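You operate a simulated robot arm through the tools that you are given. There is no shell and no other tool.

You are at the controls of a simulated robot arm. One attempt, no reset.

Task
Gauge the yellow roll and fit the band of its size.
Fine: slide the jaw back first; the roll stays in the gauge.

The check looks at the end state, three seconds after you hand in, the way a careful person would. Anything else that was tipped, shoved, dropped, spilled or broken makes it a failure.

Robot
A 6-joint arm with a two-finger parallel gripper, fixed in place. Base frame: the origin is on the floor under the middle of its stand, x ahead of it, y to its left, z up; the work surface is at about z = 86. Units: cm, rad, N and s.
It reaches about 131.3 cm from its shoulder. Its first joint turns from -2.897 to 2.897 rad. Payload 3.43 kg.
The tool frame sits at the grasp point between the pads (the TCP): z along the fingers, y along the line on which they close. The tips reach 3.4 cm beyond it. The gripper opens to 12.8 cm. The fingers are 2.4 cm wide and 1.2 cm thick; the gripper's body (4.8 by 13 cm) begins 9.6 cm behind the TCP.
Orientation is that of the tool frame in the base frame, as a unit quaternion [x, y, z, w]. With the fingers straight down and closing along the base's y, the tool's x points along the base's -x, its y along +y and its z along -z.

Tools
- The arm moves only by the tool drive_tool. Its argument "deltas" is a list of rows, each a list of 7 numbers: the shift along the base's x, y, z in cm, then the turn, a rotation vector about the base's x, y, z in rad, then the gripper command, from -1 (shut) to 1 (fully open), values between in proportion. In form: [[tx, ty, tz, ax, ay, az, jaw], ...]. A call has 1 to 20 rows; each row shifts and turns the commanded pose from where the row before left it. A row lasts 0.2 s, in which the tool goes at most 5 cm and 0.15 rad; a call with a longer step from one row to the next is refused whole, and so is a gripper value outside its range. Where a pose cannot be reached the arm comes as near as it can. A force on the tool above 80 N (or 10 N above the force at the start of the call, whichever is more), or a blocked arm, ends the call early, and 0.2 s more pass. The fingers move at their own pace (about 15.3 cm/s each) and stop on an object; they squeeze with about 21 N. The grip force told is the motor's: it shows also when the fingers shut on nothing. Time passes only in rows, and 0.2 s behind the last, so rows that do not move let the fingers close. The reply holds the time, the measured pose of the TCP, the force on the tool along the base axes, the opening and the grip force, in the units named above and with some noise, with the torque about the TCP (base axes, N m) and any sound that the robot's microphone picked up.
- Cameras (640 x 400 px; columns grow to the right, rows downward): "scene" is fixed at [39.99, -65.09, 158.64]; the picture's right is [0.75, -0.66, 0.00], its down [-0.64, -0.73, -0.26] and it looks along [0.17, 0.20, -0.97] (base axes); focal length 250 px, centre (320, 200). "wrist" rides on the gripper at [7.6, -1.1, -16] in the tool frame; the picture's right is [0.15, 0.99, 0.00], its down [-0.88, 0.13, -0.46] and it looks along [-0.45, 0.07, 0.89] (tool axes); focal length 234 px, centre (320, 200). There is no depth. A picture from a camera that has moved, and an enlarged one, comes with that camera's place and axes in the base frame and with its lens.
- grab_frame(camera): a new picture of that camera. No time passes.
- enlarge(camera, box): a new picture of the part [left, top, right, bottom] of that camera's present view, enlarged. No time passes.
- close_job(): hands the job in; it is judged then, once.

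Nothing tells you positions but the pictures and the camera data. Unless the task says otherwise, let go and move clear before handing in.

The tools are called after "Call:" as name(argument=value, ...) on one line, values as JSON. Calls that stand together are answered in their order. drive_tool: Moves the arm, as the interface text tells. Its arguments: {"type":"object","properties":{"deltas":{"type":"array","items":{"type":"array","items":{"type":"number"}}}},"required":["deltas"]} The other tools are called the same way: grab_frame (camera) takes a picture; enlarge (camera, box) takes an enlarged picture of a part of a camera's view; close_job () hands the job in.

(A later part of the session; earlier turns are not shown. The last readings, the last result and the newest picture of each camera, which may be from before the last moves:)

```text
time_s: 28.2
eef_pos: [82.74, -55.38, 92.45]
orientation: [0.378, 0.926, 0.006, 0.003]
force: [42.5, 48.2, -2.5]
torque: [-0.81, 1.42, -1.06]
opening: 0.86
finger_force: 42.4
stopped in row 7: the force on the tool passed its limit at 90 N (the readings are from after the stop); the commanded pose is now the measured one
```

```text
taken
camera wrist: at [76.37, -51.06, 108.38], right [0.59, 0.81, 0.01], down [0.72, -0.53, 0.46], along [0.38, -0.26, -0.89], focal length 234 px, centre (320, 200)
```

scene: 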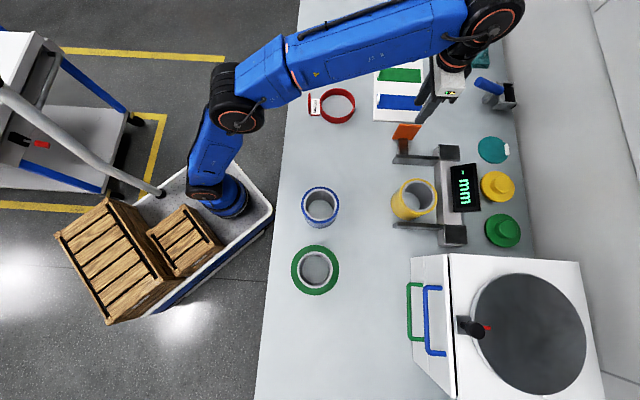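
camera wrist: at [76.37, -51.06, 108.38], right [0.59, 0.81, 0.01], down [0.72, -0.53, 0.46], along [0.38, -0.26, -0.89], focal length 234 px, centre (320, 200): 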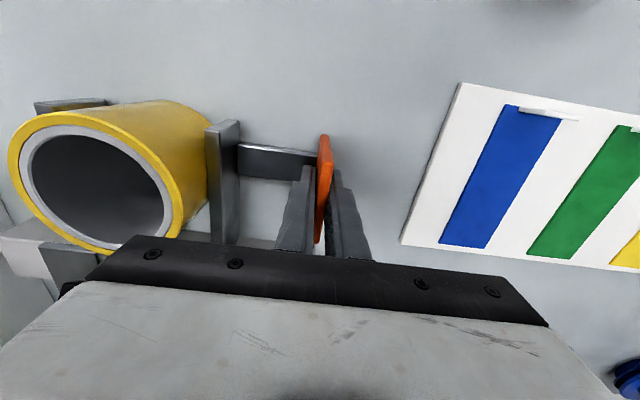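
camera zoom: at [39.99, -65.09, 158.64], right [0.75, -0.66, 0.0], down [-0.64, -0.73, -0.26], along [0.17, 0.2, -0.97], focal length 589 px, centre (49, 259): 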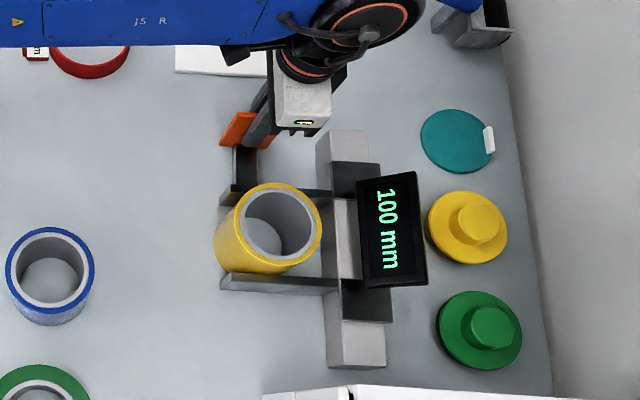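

The gauge is self-centring: both jaws closed on the roll, and the display reads **100 mm**, so the red 100 mm band is the right one. Now I'll slide the jaw back to where it was.

Call:
drive_tool(deltas=[[0.15, 0.15, 0, 0, 0, 0, -1], [0.35, 0.35, 0, 0, 0, 0, -1], [0.55, 0.55, 0, 0, 0, 0, -1], [0.55, 0.55, 0, 0, 0, 0, -1], [0.55, 0.55, 0, 0, 0, 0, -1], [0.5, 0.5, 0, 0, 0, 0, -1], [0.35, 0.35, 0, 0, 0, 0, -1], [0, 0, 0, 0, 0, 0, -1]])

Call:
enlarge(camera="scene", box=[385, 90, 485, 260])

Call:
grab_frame(camera="wrist")

```text
time_s: 30.0
eef_pos: [85.37, -52.95, 92.4]
orientation: [0.38, 0.925, 0.004, 0.003]
force: [-15.1, 15.5, -18.3]
torque: [-1.39, 1.55, -0.66]
opening: 0.83
finger_force: 41.6
```

```text
2.35 times, centred on (435, 175) of scene
camera zoom: at [39.99, -65.09, 158.64], right [0.75, -0.66, 0.0], down [-0.64, -0.73, -0.26], along [0.17, 0.2, -0.97], focal length 589 px, centre (49, 259)
```

zoom: 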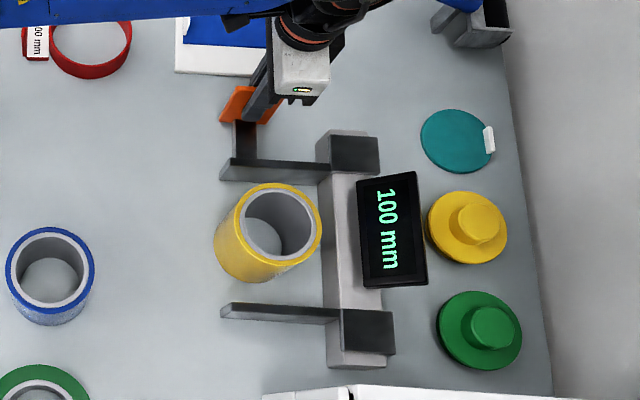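

```text
taken
camera wrist: at [79.0, -48.44, 108.4], right [0.59, 0.81, 0.01], down [0.71, -0.53, 0.46], along [0.37, -0.27, -0.89], focal length 234 px, centre (320, 200)
```

wrist: 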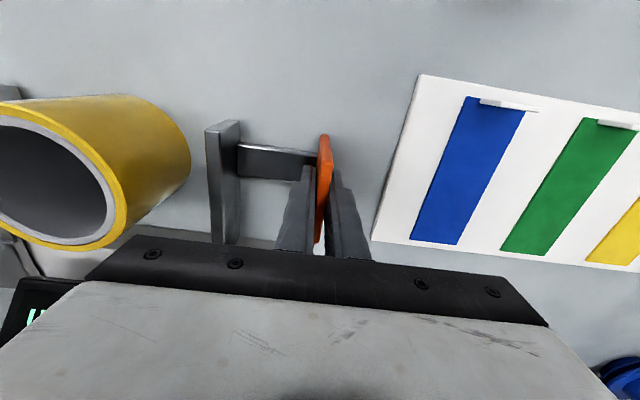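

The jaws are back to almost their starting opening and the reading holds at 100 mm. I'll let things settle and ease the last bit of travel.

Call:
drive_tool(deltas=[[0, 0, 0, 0, 0, 0, -1], [0, 0, 0, 0, 0, 0, -1]])

```text
time_s: 30.6
eef_pos: [85.39, -52.94, 92.38]
orientation: [0.381, 0.925, 0.004, 0.003]
force: [-16.9, 17.5, -21.5]
torque: [-1.27, 1.68, -0.64]
opening: 0.82
finger_force: 41.4
```

Call:
drive_tool(deltas=[[0.2, 0.2, 0, 0, 0, 0, -1], [0.2, 0.2, 0, 0, 0, 0, -1], [0.15, 0.15, 0, 0, 0, 0, -1], [0, 0, 0, 0, 0, 0, -1]])

Call:
enlarge(camera="scene", box=[385, 90, 485, 260])

```text
time_s: 31.6
eef_pos: [86.09, -52.39, 92.46]
orientation: [0.38, 0.925, 0.004, 0.002]
force: [-19.1, 18.5, -26.9]
torque: [-1.24, 1.71, -0.63]
opening: 0.82
finger_force: 42.1
```

```text
2.35 times, centred on (435, 175) of scene
camera zoom: at [39.99, -65.09, 158.64], right [0.75, -0.66, 0.0], down [-0.64, -0.73, -0.26], along [0.17, 0.2, -0.97], focal length 589 px, centre (49, 259)
```

zoom: 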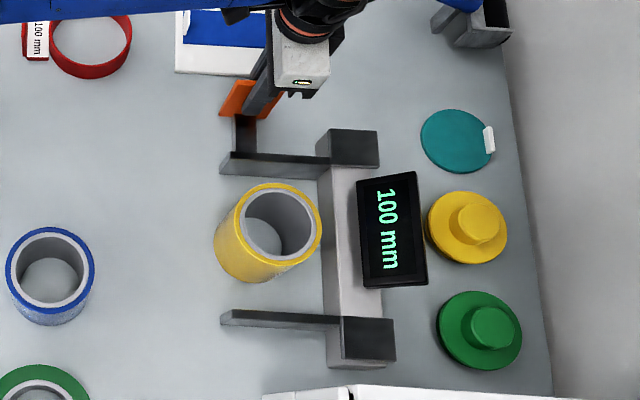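

The jaw is fully back (plate at l≈23.8). I'll release the plate gently and rise.

Call:
drive_tool(deltas=[[0, 0, 0, 0, 0, 0, -0.8], [0, 0, 0, 0, 0, 0, -0.6], [0, 0, 0, 0, 0, 0, -0.4], [0, 0, 0, 0, 0, 0, -0.4]])

Call:
enlarge(camera="wrist", box=[230, 90, 410, 240])

```text
time_s: 32.6
eef_pos: [85.92, -52.4, 92.43]
orientation: [0.38, 0.925, 0.003, 0.004]
force: [0.2, 0.7, -0.4]
torque: [0.02, -0.01, 0.0]
opening: 3.83
finger_force: 0.0
```

```text
2.67 times, centred on (320, 165) of wrist
camera zoom: at [79.56, -47.87, 108.46], right [0.59, 0.81, 0.01], down [0.71, -0.53, 0.46], along [0.37, -0.27, -0.89], focal length 624 px, centre (320, 293)
```

zoom: 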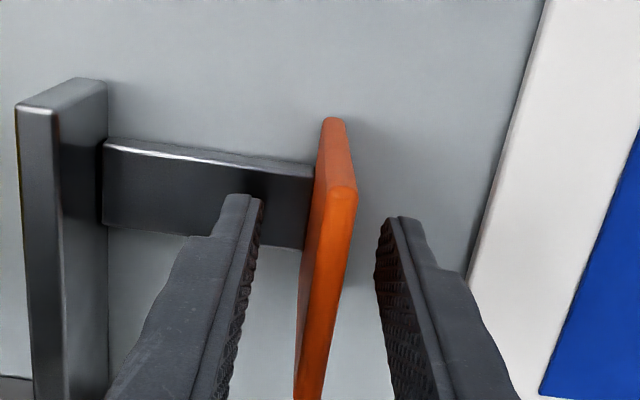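

The plate is released with the jaw fully open. I'll rise and move to above the red band's handle, turning the fingers to close across the handle plate.

Call:
drive_tool(deltas=[[0, 0, 2, 0, 0, 0, -0.4], [0, 0, 3.5, 0, 0, 0, -0.4], [0, 0, 4, 0, 0, 0, -0.4], [0, 0, 2, 0, 0, 0, -0.4], [-1.672, 2.225, 0.2, -0.0025, 0.0097, 0.1423, -0.4], [-1.672, 2.225, 0.2, 0, 0, 0.1423, -0.4], [-1.672, 2.225, 0.2, 0, 0, 0.1423, -0.4], [-1.672, 2.225, 0.2, 0, 0, 0.1423, -0.4], [-1.672, 2.225, 0.2, 0, 0, 0.1423, -0.4], [-1.672, 2.225, 0.2, 0, 0, 0.1423, -0.4], [-1.672, 2.225, 0.2, 0, 0, 0.1423, -0.4], [-1.672, 2.225, 0.2, 0, 0, 0.1423, -0.4], [-1.672, 2.225, 0.2, 0, 0, 0.1423, -0.4], [-1.672, 2.225, 0.2, 0, 0, 0.1423, -0.4], [-1.672, 2.225, 0.2, 0, 0, 0.1423, -0.4], [0, 0, 0, 0, 0, 0, -0.4]])

Call:
grab_frame(camera="wrist")

Call:
grab_frame(camera="scene")

```text
time_s: 36.0
eef_pos: [67.5, -27.85, 106.11]
orientation: [-0.384, 0.924, 0.0, -0.001]
force: [0.0, 0.7, -0.6]
torque: [0.0, 0.0, 0.03]
opening: 3.83
finger_force: 0.1
```

```text
taken
camera wrist: at [62.89, -34.06, 122.23], right [-0.8, 0.6, 0.0], down [0.53, 0.72, 0.45], along [0.27, 0.36, -0.89], focal length 234 px, centre (320, 200)
```

wrist: 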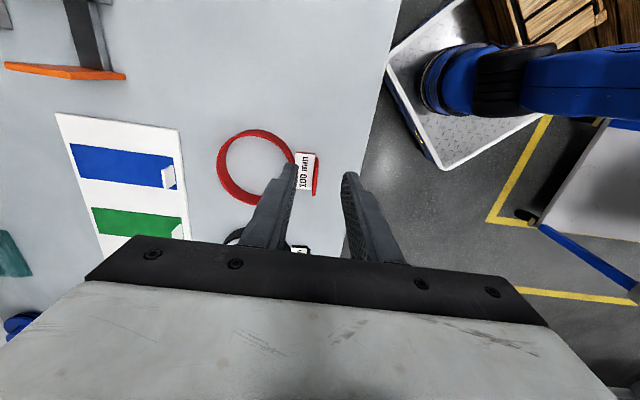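

```text
taken
```

scene: 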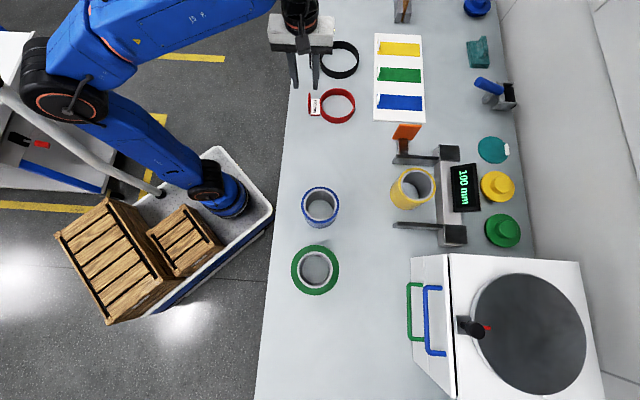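

Call:
enlarge(camera="wrist", box=[200, 110, 350, 220])

Call:
enlarge(camera="scene", box=[290, 70, 370, 130])

Call:
enlarge(camera="scene", box=[380, 130, 480, 260])

```text
3.64 times, centred on (275, 165) of wrist
camera zoom: at [62.89, -34.06, 122.23], right [-0.8, 0.6, 0.0], down [0.53, 0.72, 0.45], along [0.27, 0.36, -0.89], focal length 852 px, centre (484, 327)
```

zoom: 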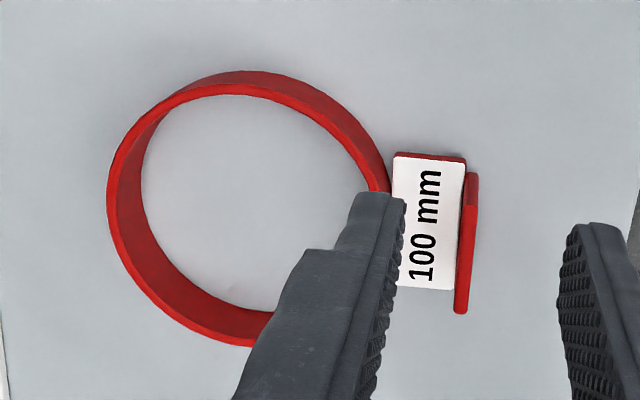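

```text
6.67 times, centred on (330, 100) of scene
camera zoom: at [39.99, -65.09, 158.64], right [0.75, -0.66, 0.0], down [-0.64, -0.73, -0.26], along [0.17, 0.2, -0.97], focal length 1669 px, centre (253, 867)
```

zoom: 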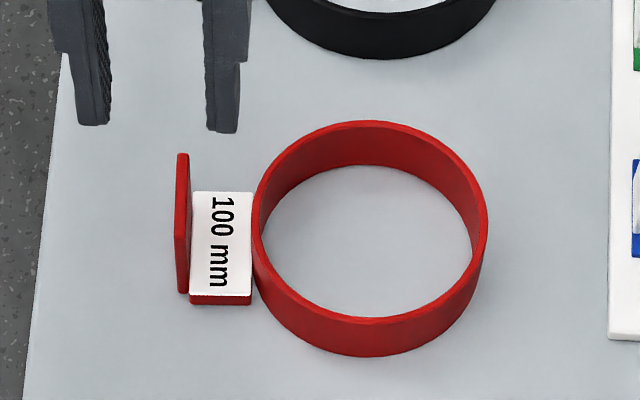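

```text
3.08 times, centred on (430, 195) of scene
camera zoom: at [39.99, -65.09, 158.64], right [0.75, -0.66, 0.0], down [-0.64, -0.73, -0.26], along [0.17, 0.2, -0.97], focal length 770 px, centre (-18, 215)
```

zoom: 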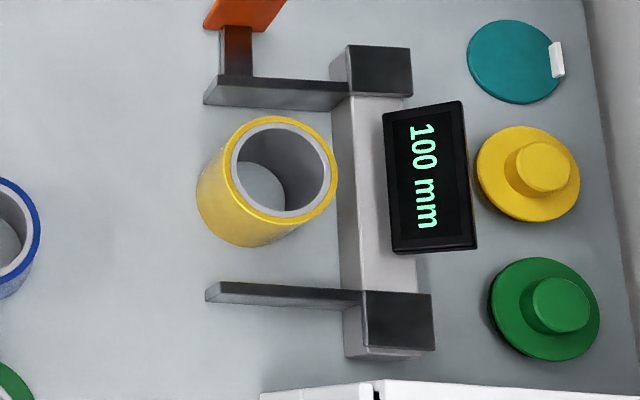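

The roll now sits midway between the open jaws. The band's handle plate is at about d 67.4, l 33.3, yawed by +0.056 rad. I'll move over it, match that yaw and narrow the fingers to clear the ring.

Call:
drive_tool(deltas=[[1.25, 1.25, 0, 0, 0, 0.018, -0.594], [1.25, 1.25, 0, 0, 0, 0.018, -0.594], [1.25, 1.25, 0, 0, 0, 0.018, -0.594], [0, 0, -2.5, 0, 0, 0, -0.594], [0, 0, -3, 0, 0, 0, -0.594], [0, 0, -3, 0, 0, 0, -0.594], [0, 0, 0, 0, 0, 0, -0.594]])

Call:
grab_frame(camera="wrist")

Call:
enlarge(camera="scene", box=[290, 70, 370, 130])

```text
time_s: 37.6
eef_pos: [71.56, -24.22, 97.62]
orientation: [-0.407, 0.913, -0.001, -0.001]
force: [0.1, 0.8, -0.2]
torque: [0.0, 0.04, -0.03]
opening: 2.58
finger_force: 0.0
```

```text
taken
camera wrist: at [67.16, -30.55, 113.7], right [-0.83, 0.55, 0.0], down [0.49, 0.74, 0.45], along [0.25, 0.38, -0.89], focal length 234 px, centre (320, 200)
```

wrist: 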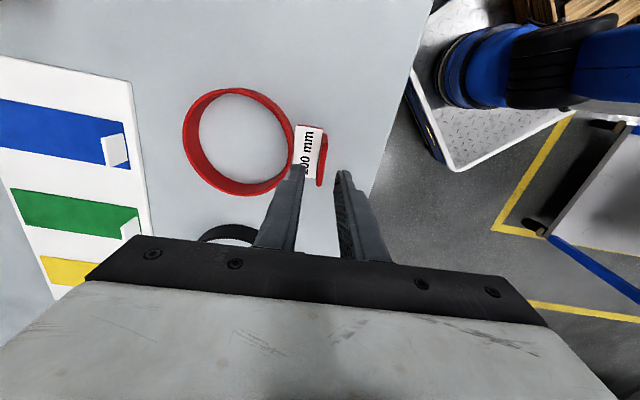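

```text
6.67 times, centred on (330, 100) of scene
camera zoom: at [39.99, -65.09, 158.64], right [0.75, -0.66, 0.0], down [-0.64, -0.73, -0.26], along [0.17, 0.2, -0.97], focal length 1669 px, centre (253, 867)
```

zoom: 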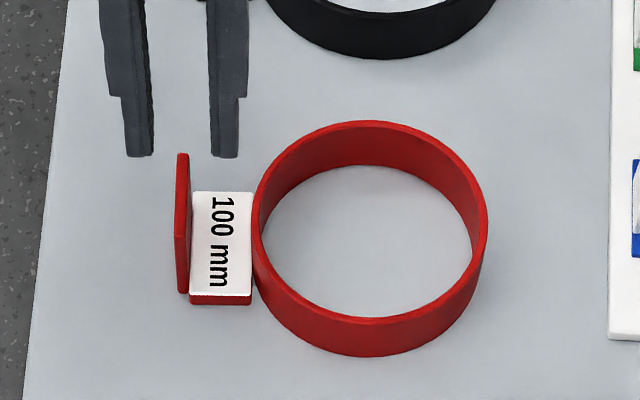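

Call:
enlarge(camera="wrist", box=[260, 110, 380, 220])

Call:
drive_tool(deltas=[[0, 0, 0, 0, 0, 0, -0.594]])

```text
3.64 times, centred on (320, 165) of wrist
camera zoom: at [67.16, -30.55, 113.7], right [-0.83, 0.55, 0.0], down [0.49, 0.74, 0.45], along [0.25, 0.38, -0.89], focal length 852 px, centre (320, 327)
```

zoom: 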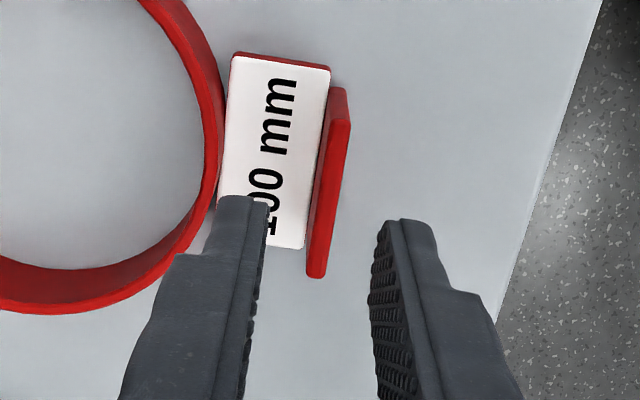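

```text
time_s: 38.0
eef_pos: [71.45, -24.25, 97.71]
orientation: [-0.408, 0.913, -0.001, -0.001]
force: [0.1, -0.3, 0.0]
torque: [0.0, -0.02, 0.01]
opening: 2.61
finger_force: 0.2
```

In the tool frame the handle plate is parallel to the pads and offset 0.28 cm to the −D side. I'll correct that and lower.

Call:
drive_tool(deltas=[[-0.19, 0.19, -1, 0, 0, 0, -0.594], [0, 0, -2, 0, 0, 0, -0.594], [0, 0, -1.5, 0, 0, 0, -0.594], [0, 0, -1.0, 0, 0, 0, -0.594], [0, 0, 0, 0, 0, 0, -0.594]])

Call:
enlarge(camera="wrist", box=[240, 110, 400, 240])

Call:
enlarge(camera="scene", box=[290, 70, 370, 130])

```text
time_s: 39.2
eef_pos: [71.04, -23.97, 92.03]
orientation: [-0.407, 0.913, 0.0, -0.002]
force: [-0.2, 0.1, 0.7]
torque: [-0.01, -0.02, 0.01]
opening: 2.63
finger_force: 0.0
```

```text
3.08 times, centred on (320, 175) of wrist
camera zoom: at [66.81, -30.35, 108.16], right [-0.83, 0.55, 0.0], down [0.49, 0.74, 0.45], along [0.25, 0.38, -0.89], focal length 720 px, centre (320, 277)
```

zoom: 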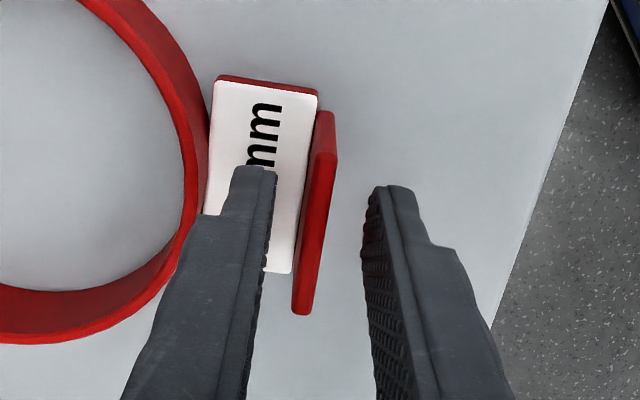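

```text
6.67 times, centred on (330, 100) of scene
camera zoom: at [39.99, -65.09, 158.64], right [0.75, -0.66, 0.0], down [-0.64, -0.73, -0.26], along [0.17, 0.2, -0.97], focal length 1669 px, centre (253, 867)
```

zoom: 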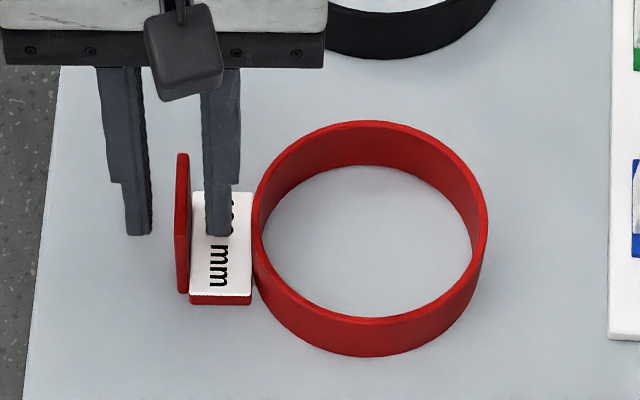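

The fingers straddle the handle, offset by only about 0.1 cm. I'll lower a touch more and close on the handle.

Call:
drive_tool(deltas=[[0.05, -0.05, -0.6, 0, 0, 0, -0.594], [0, 0, 0, 0, 0, 0, -0.7], [0, 0, 0, 0, 0, 0, -0.8], [0, 0, 0, 0, 0, 0, -0.88], [0, 0, 0, 0, 0, 0, -1], [0, 0, 0, 0, 0, 0, -1]])

Call:
enlarge(camera="wrist", box=[180, 60, 400, 240])

Call:
enlarge(camera="scene", box=[290, 70, 370, 130])

```text
time_s: 40.6
eef_pos: [71.19, -24.1, 91.56]
orientation: [-0.407, 0.913, 0.0, -0.002]
force: [-0.6, 0.0, -0.8]
torque: [-0.05, 0.0, -0.04]
opening: 0.48
finger_force: 21.1
```

```text
2.22 times, centred on (290, 150) of wrist
camera zoom: at [66.89, -30.41, 107.57], right [-0.83, 0.55, 0.0], down [0.49, 0.74, 0.45], along [0.25, 0.38, -0.89], focal length 520 px, centre (387, 311)
```

zoom: 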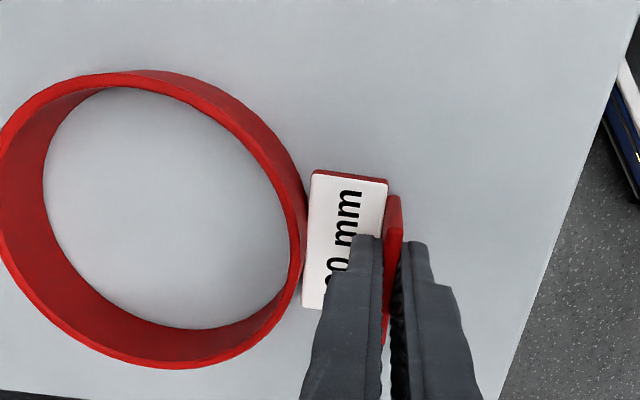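

```text
6.67 times, centred on (330, 100) of scene
camera zoom: at [39.99, -65.09, 158.64], right [0.75, -0.66, 0.0], down [-0.64, -0.73, -0.26], along [0.17, 0.2, -0.97], focal length 1669 px, centre (253, 867)
```

zoom: 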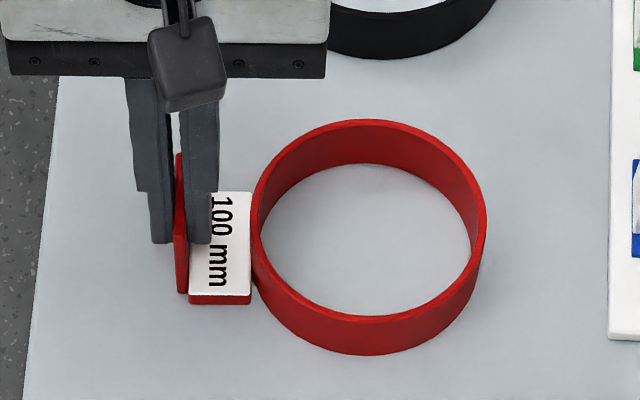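

The band is gripped by its handle (0.48 cm thick). I'll lift it straight up and check that it hangs level.

Call:
drive_tool(deltas=[[0, 0, 0.5, 0, 0, 0, -1], [0, 0, 1.5, 0, 0, 0, -1], [0, 0, 2.5, 0, 0, 0, -1], [0, 0, 2.5, 0, 0, 0, -1], [0, 0, 2.5, 0, 0, 0, -1], [0, 0, 2.0, 0, 0, 0, -1], [0, 0, 1.0, 0, 0, 0, -1], [0, 0, 0, 0, 0, 0, -1]])

Call:
grab_frame(camera="wrist")

Call:
grab_frame(camera="scene")

```text
time_s: 42.4
eef_pos: [71.08, -24.07, 104.09]
orientation: [-0.407, 0.913, -0.001, -0.001]
force: [-0.4, -0.8, -0.2]
torque: [0.03, -0.05, 0.0]
opening: 0.52
finger_force: 20.7
```

```text
taken
camera wrist: at [66.87, -30.45, 120.16], right [-0.83, 0.55, 0.0], down [0.49, 0.74, 0.45], along [0.25, 0.38, -0.89], focal length 234 px, centre (320, 200)
```

wrist: 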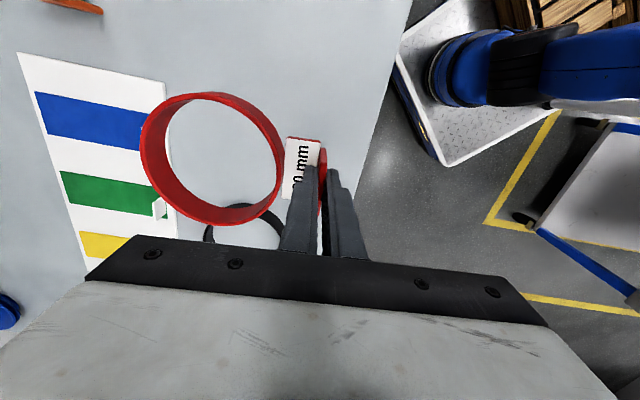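

```text
taken
```

scene: 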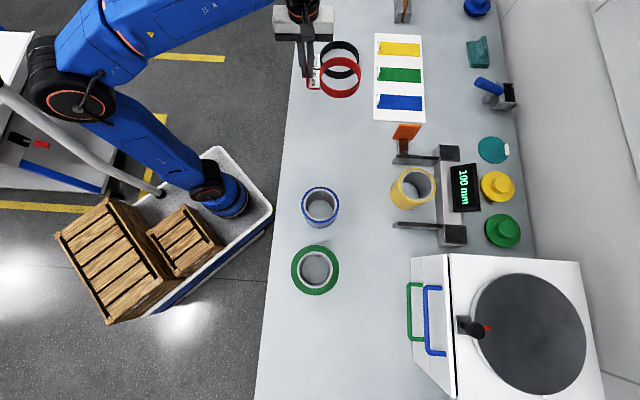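

Call:
enlarge(camera="wrist", box=[130, 60, 350, 260])

Call:
enlarge(camera="scene", box=[290, 30, 390, 110])

```text
2.00 times, centred on (240, 160) of wrist
camera zoom: at [66.87, -30.45, 120.16], right [-0.83, 0.55, 0.0], down [0.49, 0.74, 0.45], along [0.25, 0.38, -0.89], focal length 468 px, centre (480, 280)
```

zoom: 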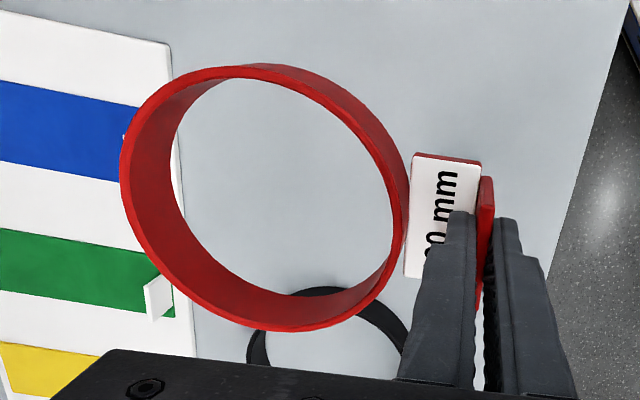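

```text
5.00 times, centred on (340, 70) of scene
camera zoom: at [39.99, -65.09, 158.64], right [0.75, -0.66, 0.0], down [-0.64, -0.73, -0.26], along [0.17, 0.2, -0.97], focal length 1252 px, centre (220, 850)
```

zoom: 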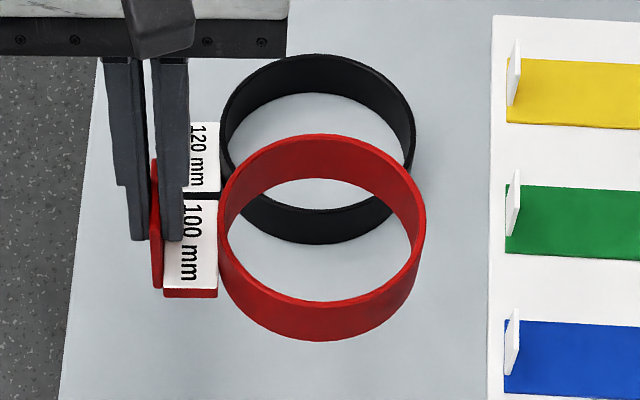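

The band hangs level. I'll carry it to above the roll at safe height, realigning its yaw with the bench on the way.

Call:
drive_tool(deltas=[[-0.3, -2.0, 0, 0, 0, -0.0044, -1], [-0.3, -3.0, 0, 0, 0, -0.0044, -1], [-0.3, -3.0, 0, 0, 0, -0.0044, -1], [-0.3, -3.0, 0, 0, 0, -0.0044, -1], [-0.3, -3.0, 0, 0, 0, -0.0044, -1], [-0.3, -3.0, 0, 0, 0, -0.0044, -1], [-0.3, -3.0, 0, 0, 0, -0.0044, -1], [-0.3, -3.0, 0, 0, 0, -0.0044, -1], [-0.3, -3.0, 0, 0, 0, -0.0044, -1], [-0.3, -3.0, 0, 0, 0, -0.0044, -1], [-0.3, -3.0, 0, 0, 0, -0.0044, -1], [-0.34, -3.8, 0, 0, 0, -0.0046, -1], [0, 0, 0, 0, 0, 0, -1], [0, 0, 0, 0, 0, 0, -1]])

Call:
grab_frame(camera="wrist")

Call:
grab_frame(camera="scene")

```text
time_s: 45.4
eef_pos: [67.58, -59.9, 104.03]
orientation: [-0.382, 0.924, -0.001, -0.002]
force: [0.2, -0.1, -0.8]
torque: [-0.03, 0.01, 0.01]
opening: 0.51
finger_force: 20.7
```

```text
taken
camera wrist: at [62.95, -66.1, 120.04], right [-0.8, 0.6, 0.0], down [0.53, 0.72, 0.45], along [0.27, 0.36, -0.89], focal length 234 px, centre (320, 200)
```

wrist: 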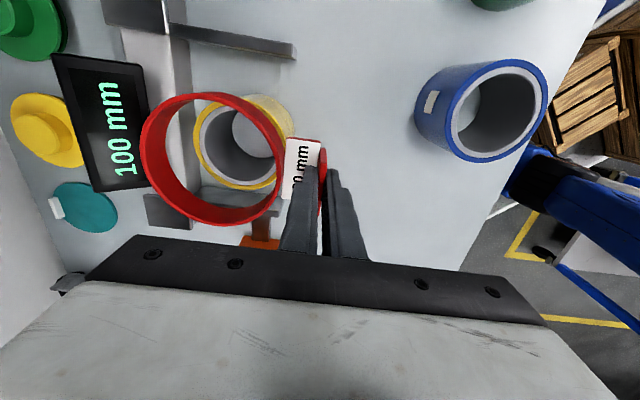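

```text
taken
```

scene: 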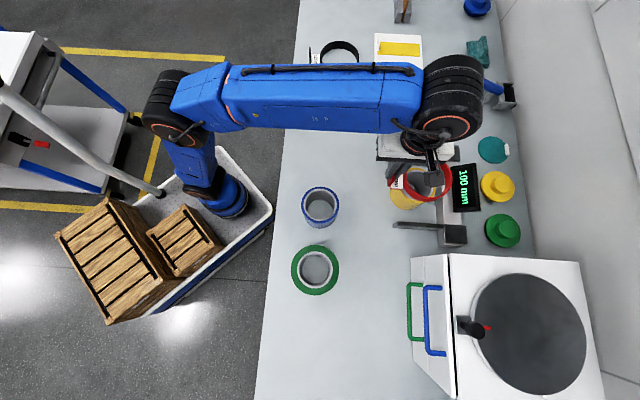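

Call:
drive_tool(deltas=[[0, 0, -1.3, 0, 0, 0, -1], [0, 0, -1.2, 0, 0, 0, -1], [0, 0, 0, 0, 0, 0, -1], [0, 0, 0, 0, 0, 0, -1]])

Call:
enlarge(camera="wrist", box=[120, 70, 340, 250])

Call:
enlarge(camera="scene", box=[380, 150, 470, 220])

```text
time_s: 46.4
eef_pos: [67.51, -59.86, 101.62]
orientation: [-0.383, 0.924, 0.0, -0.001]
force: [0.1, -0.3, -0.4]
torque: [0.0, 0.04, 0.02]
opening: 0.48
finger_force: 21.3
```

```text
2.22 times, centred on (230, 160) of wrist
camera zoom: at [62.93, -66.03, 117.59], right [-0.8, 0.6, 0.0], down [0.53, 0.72, 0.45], along [0.27, 0.36, -0.89], focal length 520 px, centre (520, 289)
```

zoom: 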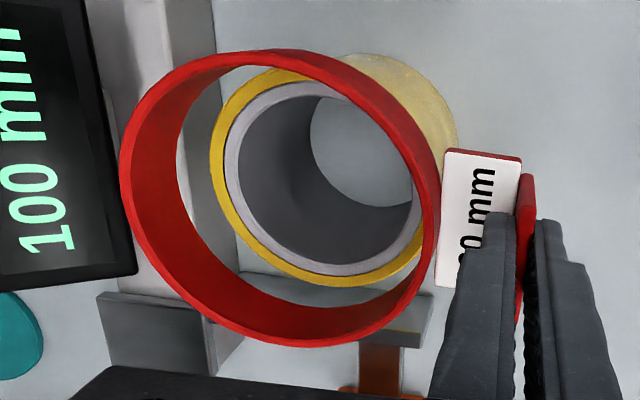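

```text
5.71 times, centred on (425, 185) of scene
camera zoom: at [39.99, -65.09, 158.64], right [0.75, -0.66, 0.0], down [-0.64, -0.73, -0.26], along [0.17, 0.2, -0.97], focal length 1431 px, centre (-280, 286)
```

zoom: 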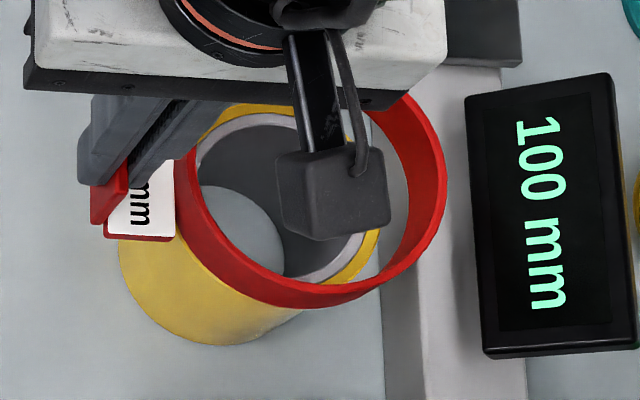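

Call:
enlarge(camera="wrist", box=[150, 80, 240, 160])

Call:
enlarge(camera="wrist", box=[190, 140, 320, 240])

```text
5.00 times, centred on (195, 120) of wrist
camera zoom: at [62.93, -66.03, 117.59], right [-0.8, 0.6, 0.0], down [0.53, 0.72, 0.45], along [0.27, 0.36, -0.89], focal length 1171 px, centre (945, 600)
```

zoom: 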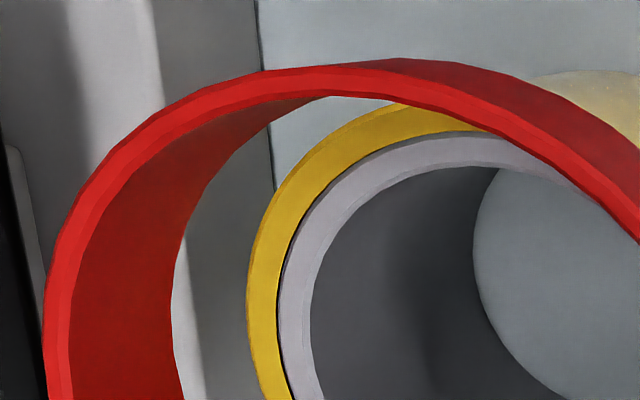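

```text
4.00 times, centred on (255, 190) of wrist
camera zoom: at [62.93, -66.03, 117.59], right [-0.8, 0.6, 0.0], down [0.53, 0.72, 0.45], along [0.27, 0.36, -0.89], focal length 937 px, centre (580, 240)
```

zoom: 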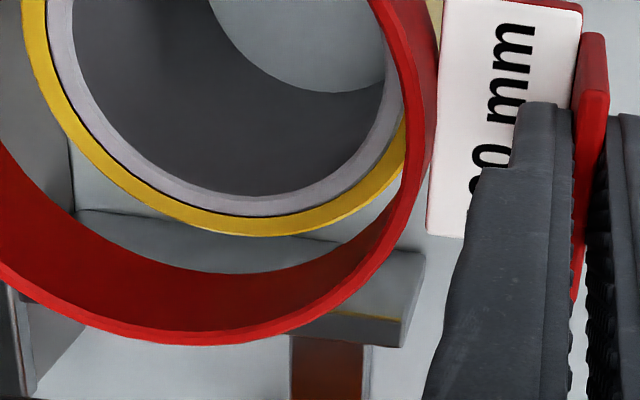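

Call:
enlarge(camera="scene", box=[400, 155, 450, 205])

Call:
enlarge(camera="scene", box=[385, 160, 435, 215])

```text
8.00 times, centred on (425, 180) of scene
camera zoom: at [39.99, -65.09, 158.64], right [0.75, -0.66, 0.0], down [-0.64, -0.73, -0.26], along [0.17, 0.2, -0.97], focal length 2003 px, centre (-520, 360)
```

zoom: 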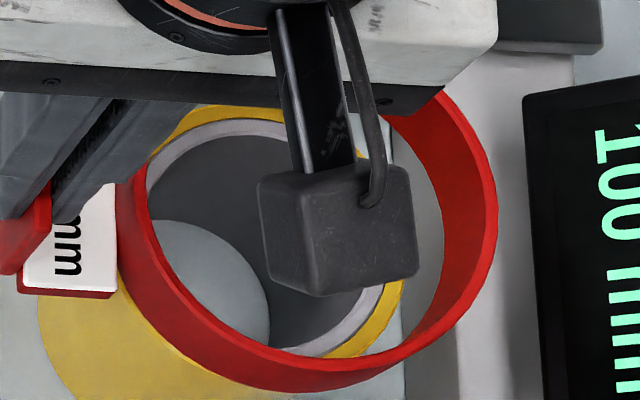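

```text
7.27 times, centred on (410, 188) of scene
camera zoom: at [39.99, -65.09, 158.64], right [0.75, -0.66, 0.0], down [-0.64, -0.73, -0.26], along [0.17, 0.2, -0.97], focal length 1821 px, centre (-334, 291)
```

zoom: 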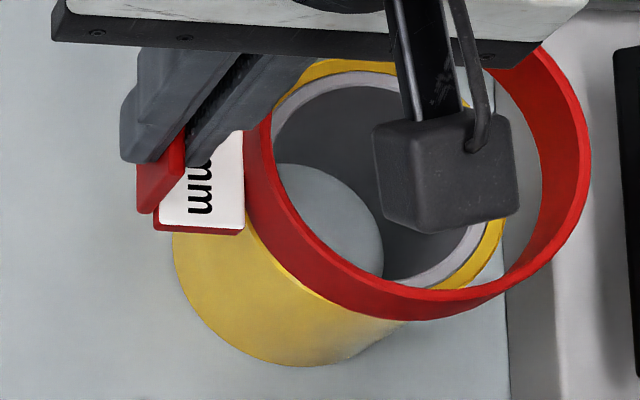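

Comparing ring and roll in both cameras, the ring is about 0.34 cm too far in +D and 0.16 cm in +L. I'll correct that and lower to just above the roll's rim for another check.

Call:
drive_tool(deltas=[[-0.354, 0.127, 0, 0, 0, 0, -1], [0, 0, -0.7, 0, 0, 0, -1], [0, 0, 0, 0, 0, 0, -1], [0, 0, 0, 0, 0, 0, -1]])

Call:
enlarge(camera="wrist", box=[120, 70, 340, 250])

Call:
enlarge(camera="scene", box=[385, 155, 445, 210])

```text
time_s: 47.4
eef_pos: [67.18, -59.75, 100.8]
orientation: [-0.383, 0.924, -0.001, -0.002]
force: [-0.4, -0.2, 0.0]
torque: [0.03, 0.04, 0.02]
opening: 0.49
finger_force: 21.3
```

```text
2.22 times, centred on (230, 160) of wrist
camera zoom: at [62.6, -65.89, 116.87], right [-0.8, 0.6, 0.0], down [0.53, 0.72, 0.45], along [0.27, 0.36, -0.89], focal length 520 px, centre (520, 289)
```

zoom: 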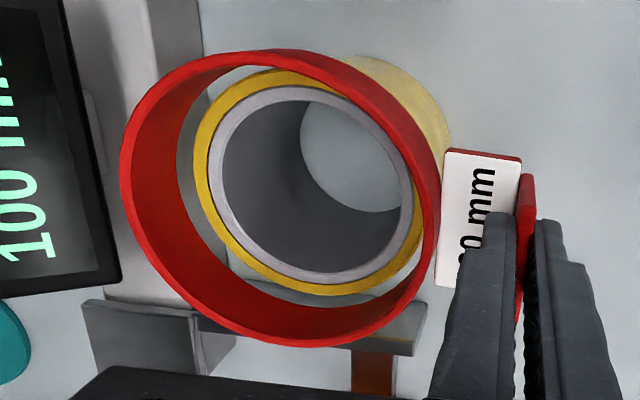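

```text
7.27 times, centred on (415, 182) of scene
camera zoom: at [39.99, -65.09, 158.64], right [0.75, -0.66, 0.0], down [-0.64, -0.73, -0.26], along [0.17, 0.2, -0.97], focal length 1821 px, centre (-371, 327)
```

zoom: 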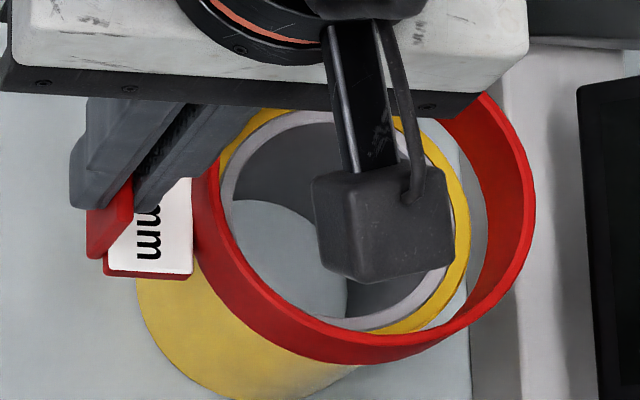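

Call:
enlarge(camera="wrist", box=[160, 85, 240, 135])

Call:
enlarge(camera="wrist", box=[170, 130, 250, 230])

Call:
enlarge(camera="wrist", box=[240, 130, 320, 230])

Call:
enlarge(camera="scene", box=[420, 165, 450, 205])

```text
8.00 times, centred on (200, 110) of wrist
camera zoom: at [62.6, -65.89, 116.87], right [-0.8, 0.6, 0.0], down [0.53, 0.72, 0.45], along [0.27, 0.36, -0.89], focal length 1873 px, centre (1280, 920)
```

zoom: 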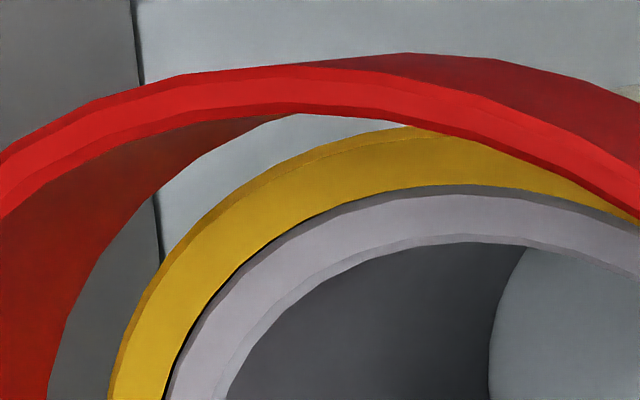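

```text
4.00 times, centred on (210, 180) of wrist
camera zoom: at [62.6, -65.89, 116.87], right [-0.8, 0.6, 0.0], down [0.53, 0.72, 0.45], along [0.27, 0.36, -0.89], focal length 937 px, centre (760, 280)
```

zoom: 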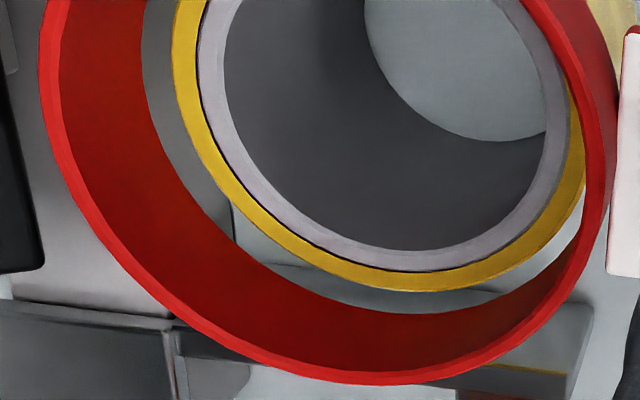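

```text
4.00 times, centred on (280, 180) of wrist
camera zoom: at [62.6, -65.89, 116.87], right [-0.8, 0.6, 0.0], down [0.53, 0.72, 0.45], along [0.27, 0.36, -0.89], focal length 937 px, centre (480, 280)
```

zoom: 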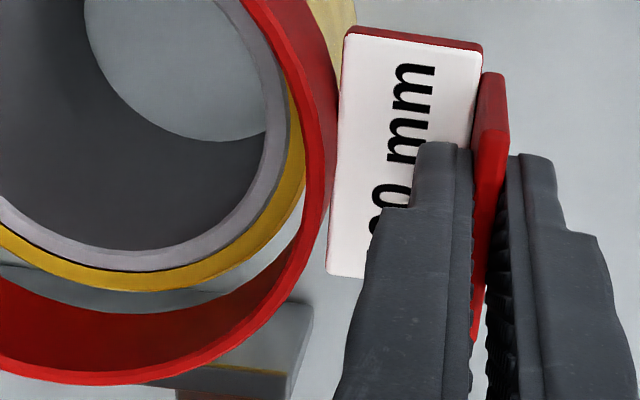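

```text
10.00 times, centred on (435, 185) of scene
camera zoom: at [39.99, -65.09, 158.64], right [0.75, -0.66, 0.0], down [-0.64, -0.73, -0.26], along [0.17, 0.2, -0.97], focal length 2504 px, centre (-830, 350)
```

zoom: 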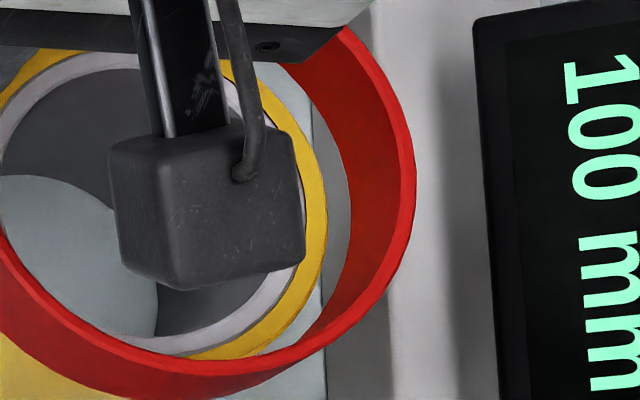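

The band's bottom edge is now just above the roll's rim. The remaining offset is small (about −0.17 in D and −0.11 in L, against roughly 0.35 cm radial clearance). I'll correct it and begin lowering in small steps, watching the force.

Call:
drive_tool(deltas=[[-0.2, 0.042, 0, 0, 0, 0, -1], [0, 0, 0, 0, 0, 0, -1], [0, 0, -0.3, 0, 0, 0, -1], [0, 0, -0.3, 0, 0, 0, -1], [0, 0, 0, 0, 0, 0, -1]])

Call:
enlarge(camera="wrist", box=[120, 70, 340, 250])

Call:
enlarge(camera="scene", box=[385, 155, 455, 215])

```text
time_s: 48.6
eef_pos: [66.98, -59.76, 100.25]
orientation: [-0.382, 0.924, 0.0, -0.001]
force: [-0.1, -0.5, -0.3]
torque: [-0.02, 0.02, -0.03]
opening: 0.49
finger_force: 21.0
```

```text
2.22 times, centred on (230, 160) of wrist
camera zoom: at [62.38, -65.84, 116.28], right [-0.8, 0.6, 0.0], down [0.53, 0.72, 0.45], along [0.27, 0.36, -0.89], focal length 520 px, centre (520, 289)
```

zoom: 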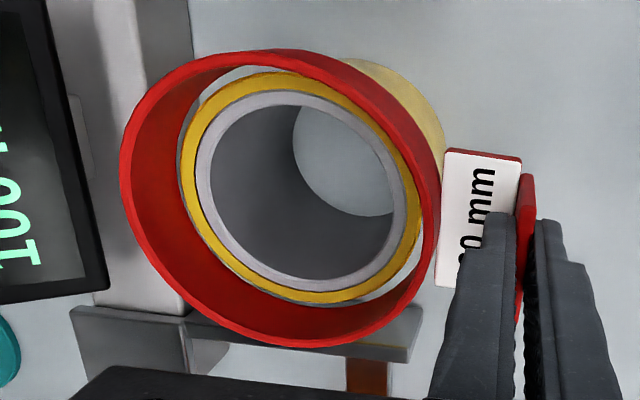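

```text
6.67 times, centred on (420, 185) of scene
camera zoom: at [39.99, -65.09, 158.64], right [0.75, -0.66, 0.0], down [-0.64, -0.73, -0.26], along [0.17, 0.2, -0.97], focal length 1669 px, centre (-347, 300)
```

zoom: 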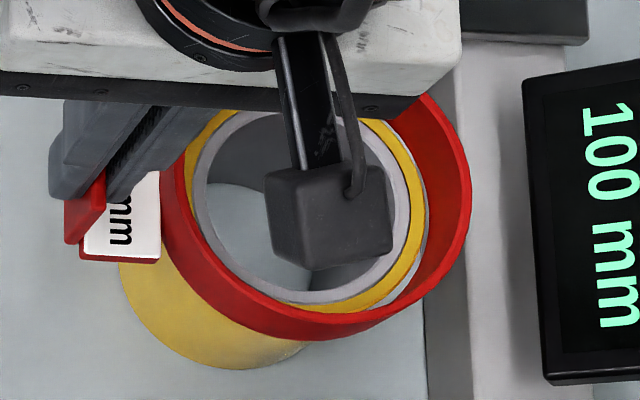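

Call:
enlarge(camera="wrist", box=[160, 85, 240, 135])

Call:
enlarge(camera="wrist", box=[170, 130, 250, 230])

Call:
enlarge(camera="wrist", box=[240, 130, 320, 230])

Call:
enlarge(camera="scene", box=[395, 170, 450, 205])

```text
8.00 times, centred on (200, 110) of wrist
camera zoom: at [62.38, -65.84, 116.28], right [-0.8, 0.6, 0.0], down [0.53, 0.72, 0.45], along [0.27, 0.36, -0.89], focal length 1873 px, centre (1280, 920)
```

zoom: 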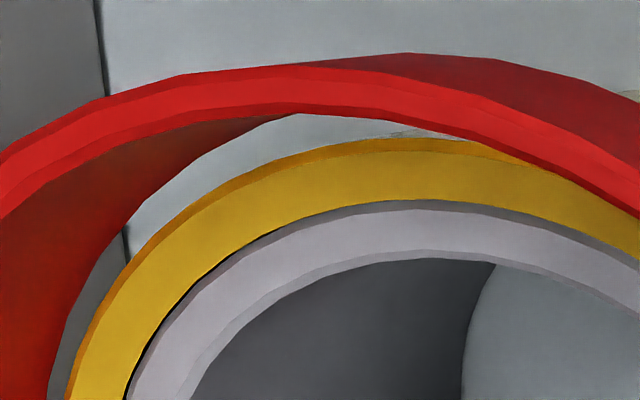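

```text
4.00 times, centred on (210, 180) of wrist
camera zoom: at [62.38, -65.84, 116.28], right [-0.8, 0.6, 0.0], down [0.53, 0.72, 0.45], along [0.27, 0.36, -0.89], focal length 937 px, centre (760, 280)
```

zoom: 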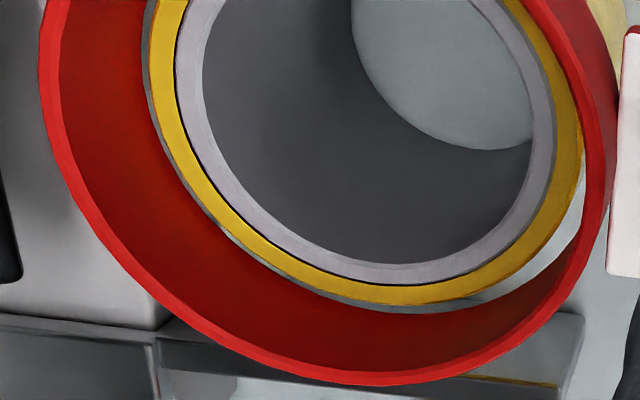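

```text
4.00 times, centred on (280, 180) of wrist
camera zoom: at [62.38, -65.84, 116.28], right [-0.8, 0.6, 0.0], down [0.53, 0.72, 0.45], along [0.27, 0.36, -0.89], focal length 937 px, centre (480, 280)
```

zoom: 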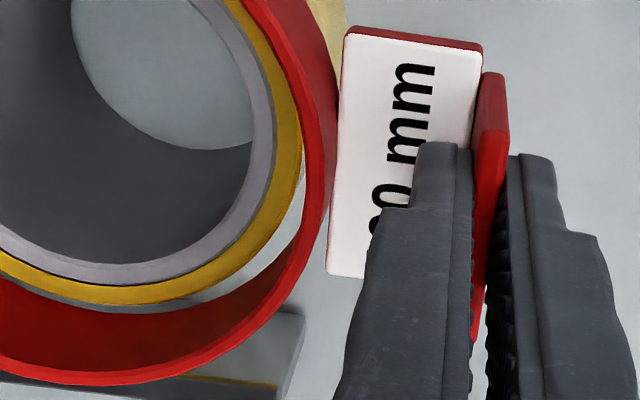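

```text
11.43 times, centred on (422, 188) of scene
camera zoom: at [39.99, -65.09, 158.64], right [0.75, -0.66, 0.0], down [-0.64, -0.73, -0.26], along [0.17, 0.2, -0.97], focal length 2862 px, centre (-851, 343)
```

zoom: 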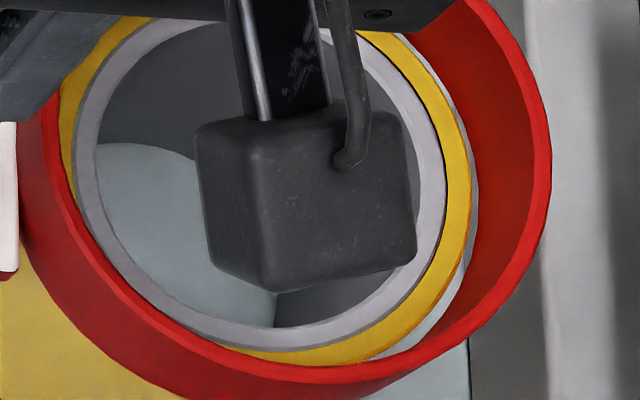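

Ring and roll centres now agree to within about 0.1 cm, and the band edge is already just over the roll rim with no contact force. I'll continue lowering gently.

Call:
drive_tool(deltas=[[0.05, -0.05, -0.3, 0, 0, 0, -1], [0, 0, -0.4, 0, 0, 0, -1], [0, 0, -0.4, 0, 0, 0, -1], [0, 0, -0.4, 0, 0, 0, -1], [0, 0, 0, 0, 0, 0, -1]])

Call:
enlarge(camera="wrist", box=[120, 70, 340, 250])

```text
time_s: 49.8
eef_pos: [67.13, -59.66, 98.79]
orientation: [-0.383, 0.924, -0.001, -0.002]
force: [-0.2, -0.7, -0.4]
torque: [0.0, 0.03, 0.01]
opening: 0.5
finger_force: 20.5
```

```text
2.22 times, centred on (230, 160) of wrist
camera zoom: at [62.42, -65.86, 114.81], right [-0.8, 0.6, 0.0], down [0.53, 0.72, 0.45], along [0.27, 0.36, -0.89], focal length 520 px, centre (520, 289)
```

zoom: 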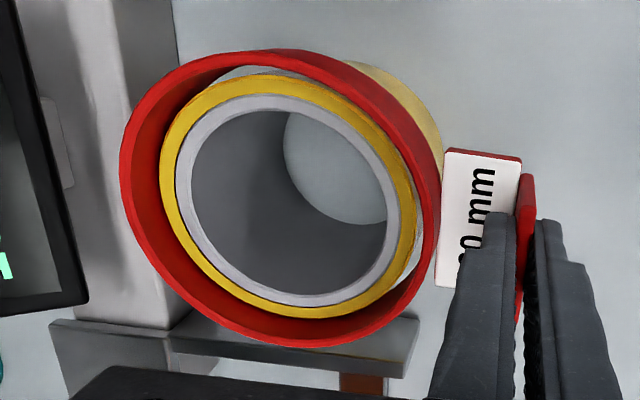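

The band is sliding over the roll with no contact force. I'll keep lowering towards the bench.

Call:
drive_tool(deltas=[[0, 0, -0.5, 0, 0, 0, -1], [0, 0, -0.6, 0, 0, 0, -1], [0, 0, -0.6, 0, 0, 0, -1], [0, 0, -0.6, 0, 0, 0, -1], [0, 0, -0.6, 0, 0, 0, -1], [0, 0, 0, 0, 0, 0, -1]])

Call:
enlarge(camera="wrist", box=[120, 70, 340, 250])

Call:
enlarge(camera="scene", box=[385, 155, 455, 215])

```text
time_s: 51.2
eef_pos: [67.07, -59.81, 95.87]
orientation: [-0.383, 0.924, -0.001, -0.002]
force: [-0.4, 0.2, -0.1]
torque: [0.01, 0.01, 0.01]
opening: 0.51
finger_force: 20.7
```

```text
2.22 times, centred on (230, 160) of wrist
camera zoom: at [62.39, -65.85, 111.89], right [-0.8, 0.6, 0.0], down [0.53, 0.72, 0.45], along [0.27, 0.36, -0.89], focal length 520 px, centre (520, 289)
```

zoom: 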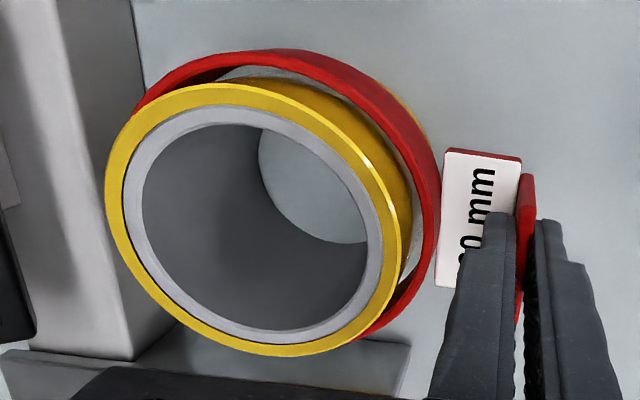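

```text
6.67 times, centred on (420, 185) of scene
camera zoom: at [39.99, -65.09, 158.64], right [0.75, -0.66, 0.0], down [-0.64, -0.73, -0.26], along [0.17, 0.2, -0.97], focal length 1669 px, centre (-347, 300)
```

zoom: 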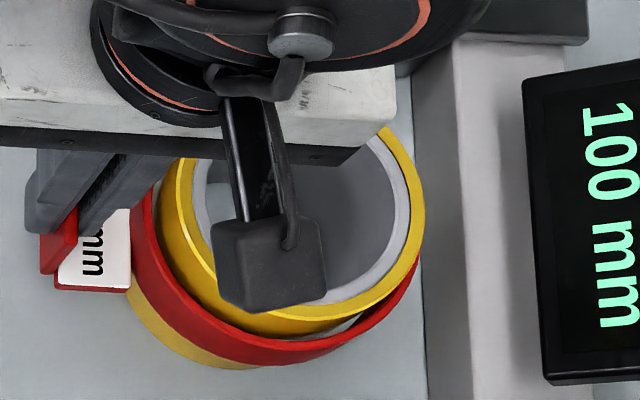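

Call:
drive_tool(deltas=[[0, 0, -0.6, 0, 0, 0, -1], [0, 0, -0.7, 0, 0, 0, -1], [0, 0, -0.7, 0, 0, 0, -1], [0, 0, -0.7, 0, 0, 0, -1], [0, 0, -0.7, 0, 0, 0, -1], [0, 0, -0.4, 0, 0, 0, -1], [0, 0, 0, 0, 0, 0, -1]])

Call:
grab_frame(camera="wrist")

```text
time_s: 52.8
eef_pos: [66.96, -59.64, 92.07]
orientation: [-0.383, 0.924, -0.001, -0.002]
force: [0.2, 0.6, -0.4]
torque: [0.03, 0.05, 0.0]
opening: 0.5
finger_force: 21.5
```

```text
taken
camera wrist: at [62.4, -65.86, 108.14], right [-0.8, 0.6, 0.0], down [0.53, 0.72, 0.45], along [0.27, 0.36, -0.89], focal length 234 px, centre (320, 200)
```

wrist: 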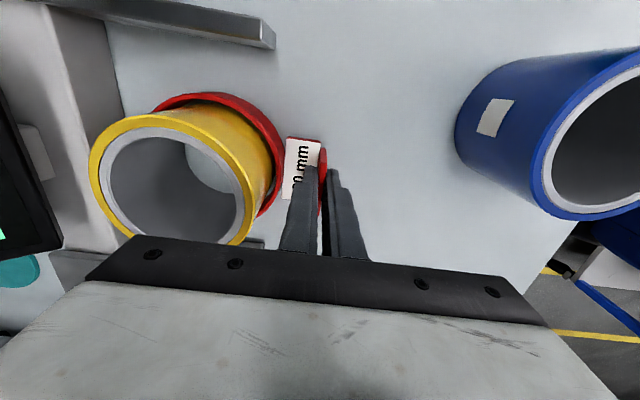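

Nearly down, about half a centimetre to go. I'll finish in tiny steps.

Call:
drive_tool(deltas=[[0, 0, -0.2, 0, 0, 0, -1], [0, 0, -0.2, 0, 0, 0, -1], [0, 0, -0.1, 0, 0, 0, -1], [0, 0, 0, 0, 0, 0, -1]])

```text
time_s: 53.8
eef_pos: [66.91, -59.73, 91.46]
orientation: [-0.382, 0.924, 0.0, -0.002]
force: [0.0, -0.4, -1.0]
torque: [0.02, -0.01, -0.01]
opening: 0.51
finger_force: 20.6
```

Call:
drive_tool(deltas=[[0, 0, -0.1, 0, 0, 0, -1], [0, 0, 0, 0, 0, 0, -1]])

```text
time_s: 54.4
eef_pos: [66.94, -59.6, 91.46]
orientation: [-0.381, 0.924, -0.001, -0.001]
force: [-0.7, -1.0, 6.5]
torque: [-0.04, 0.02, 0.01]
opening: 0.49
finger_force: 21.0
```

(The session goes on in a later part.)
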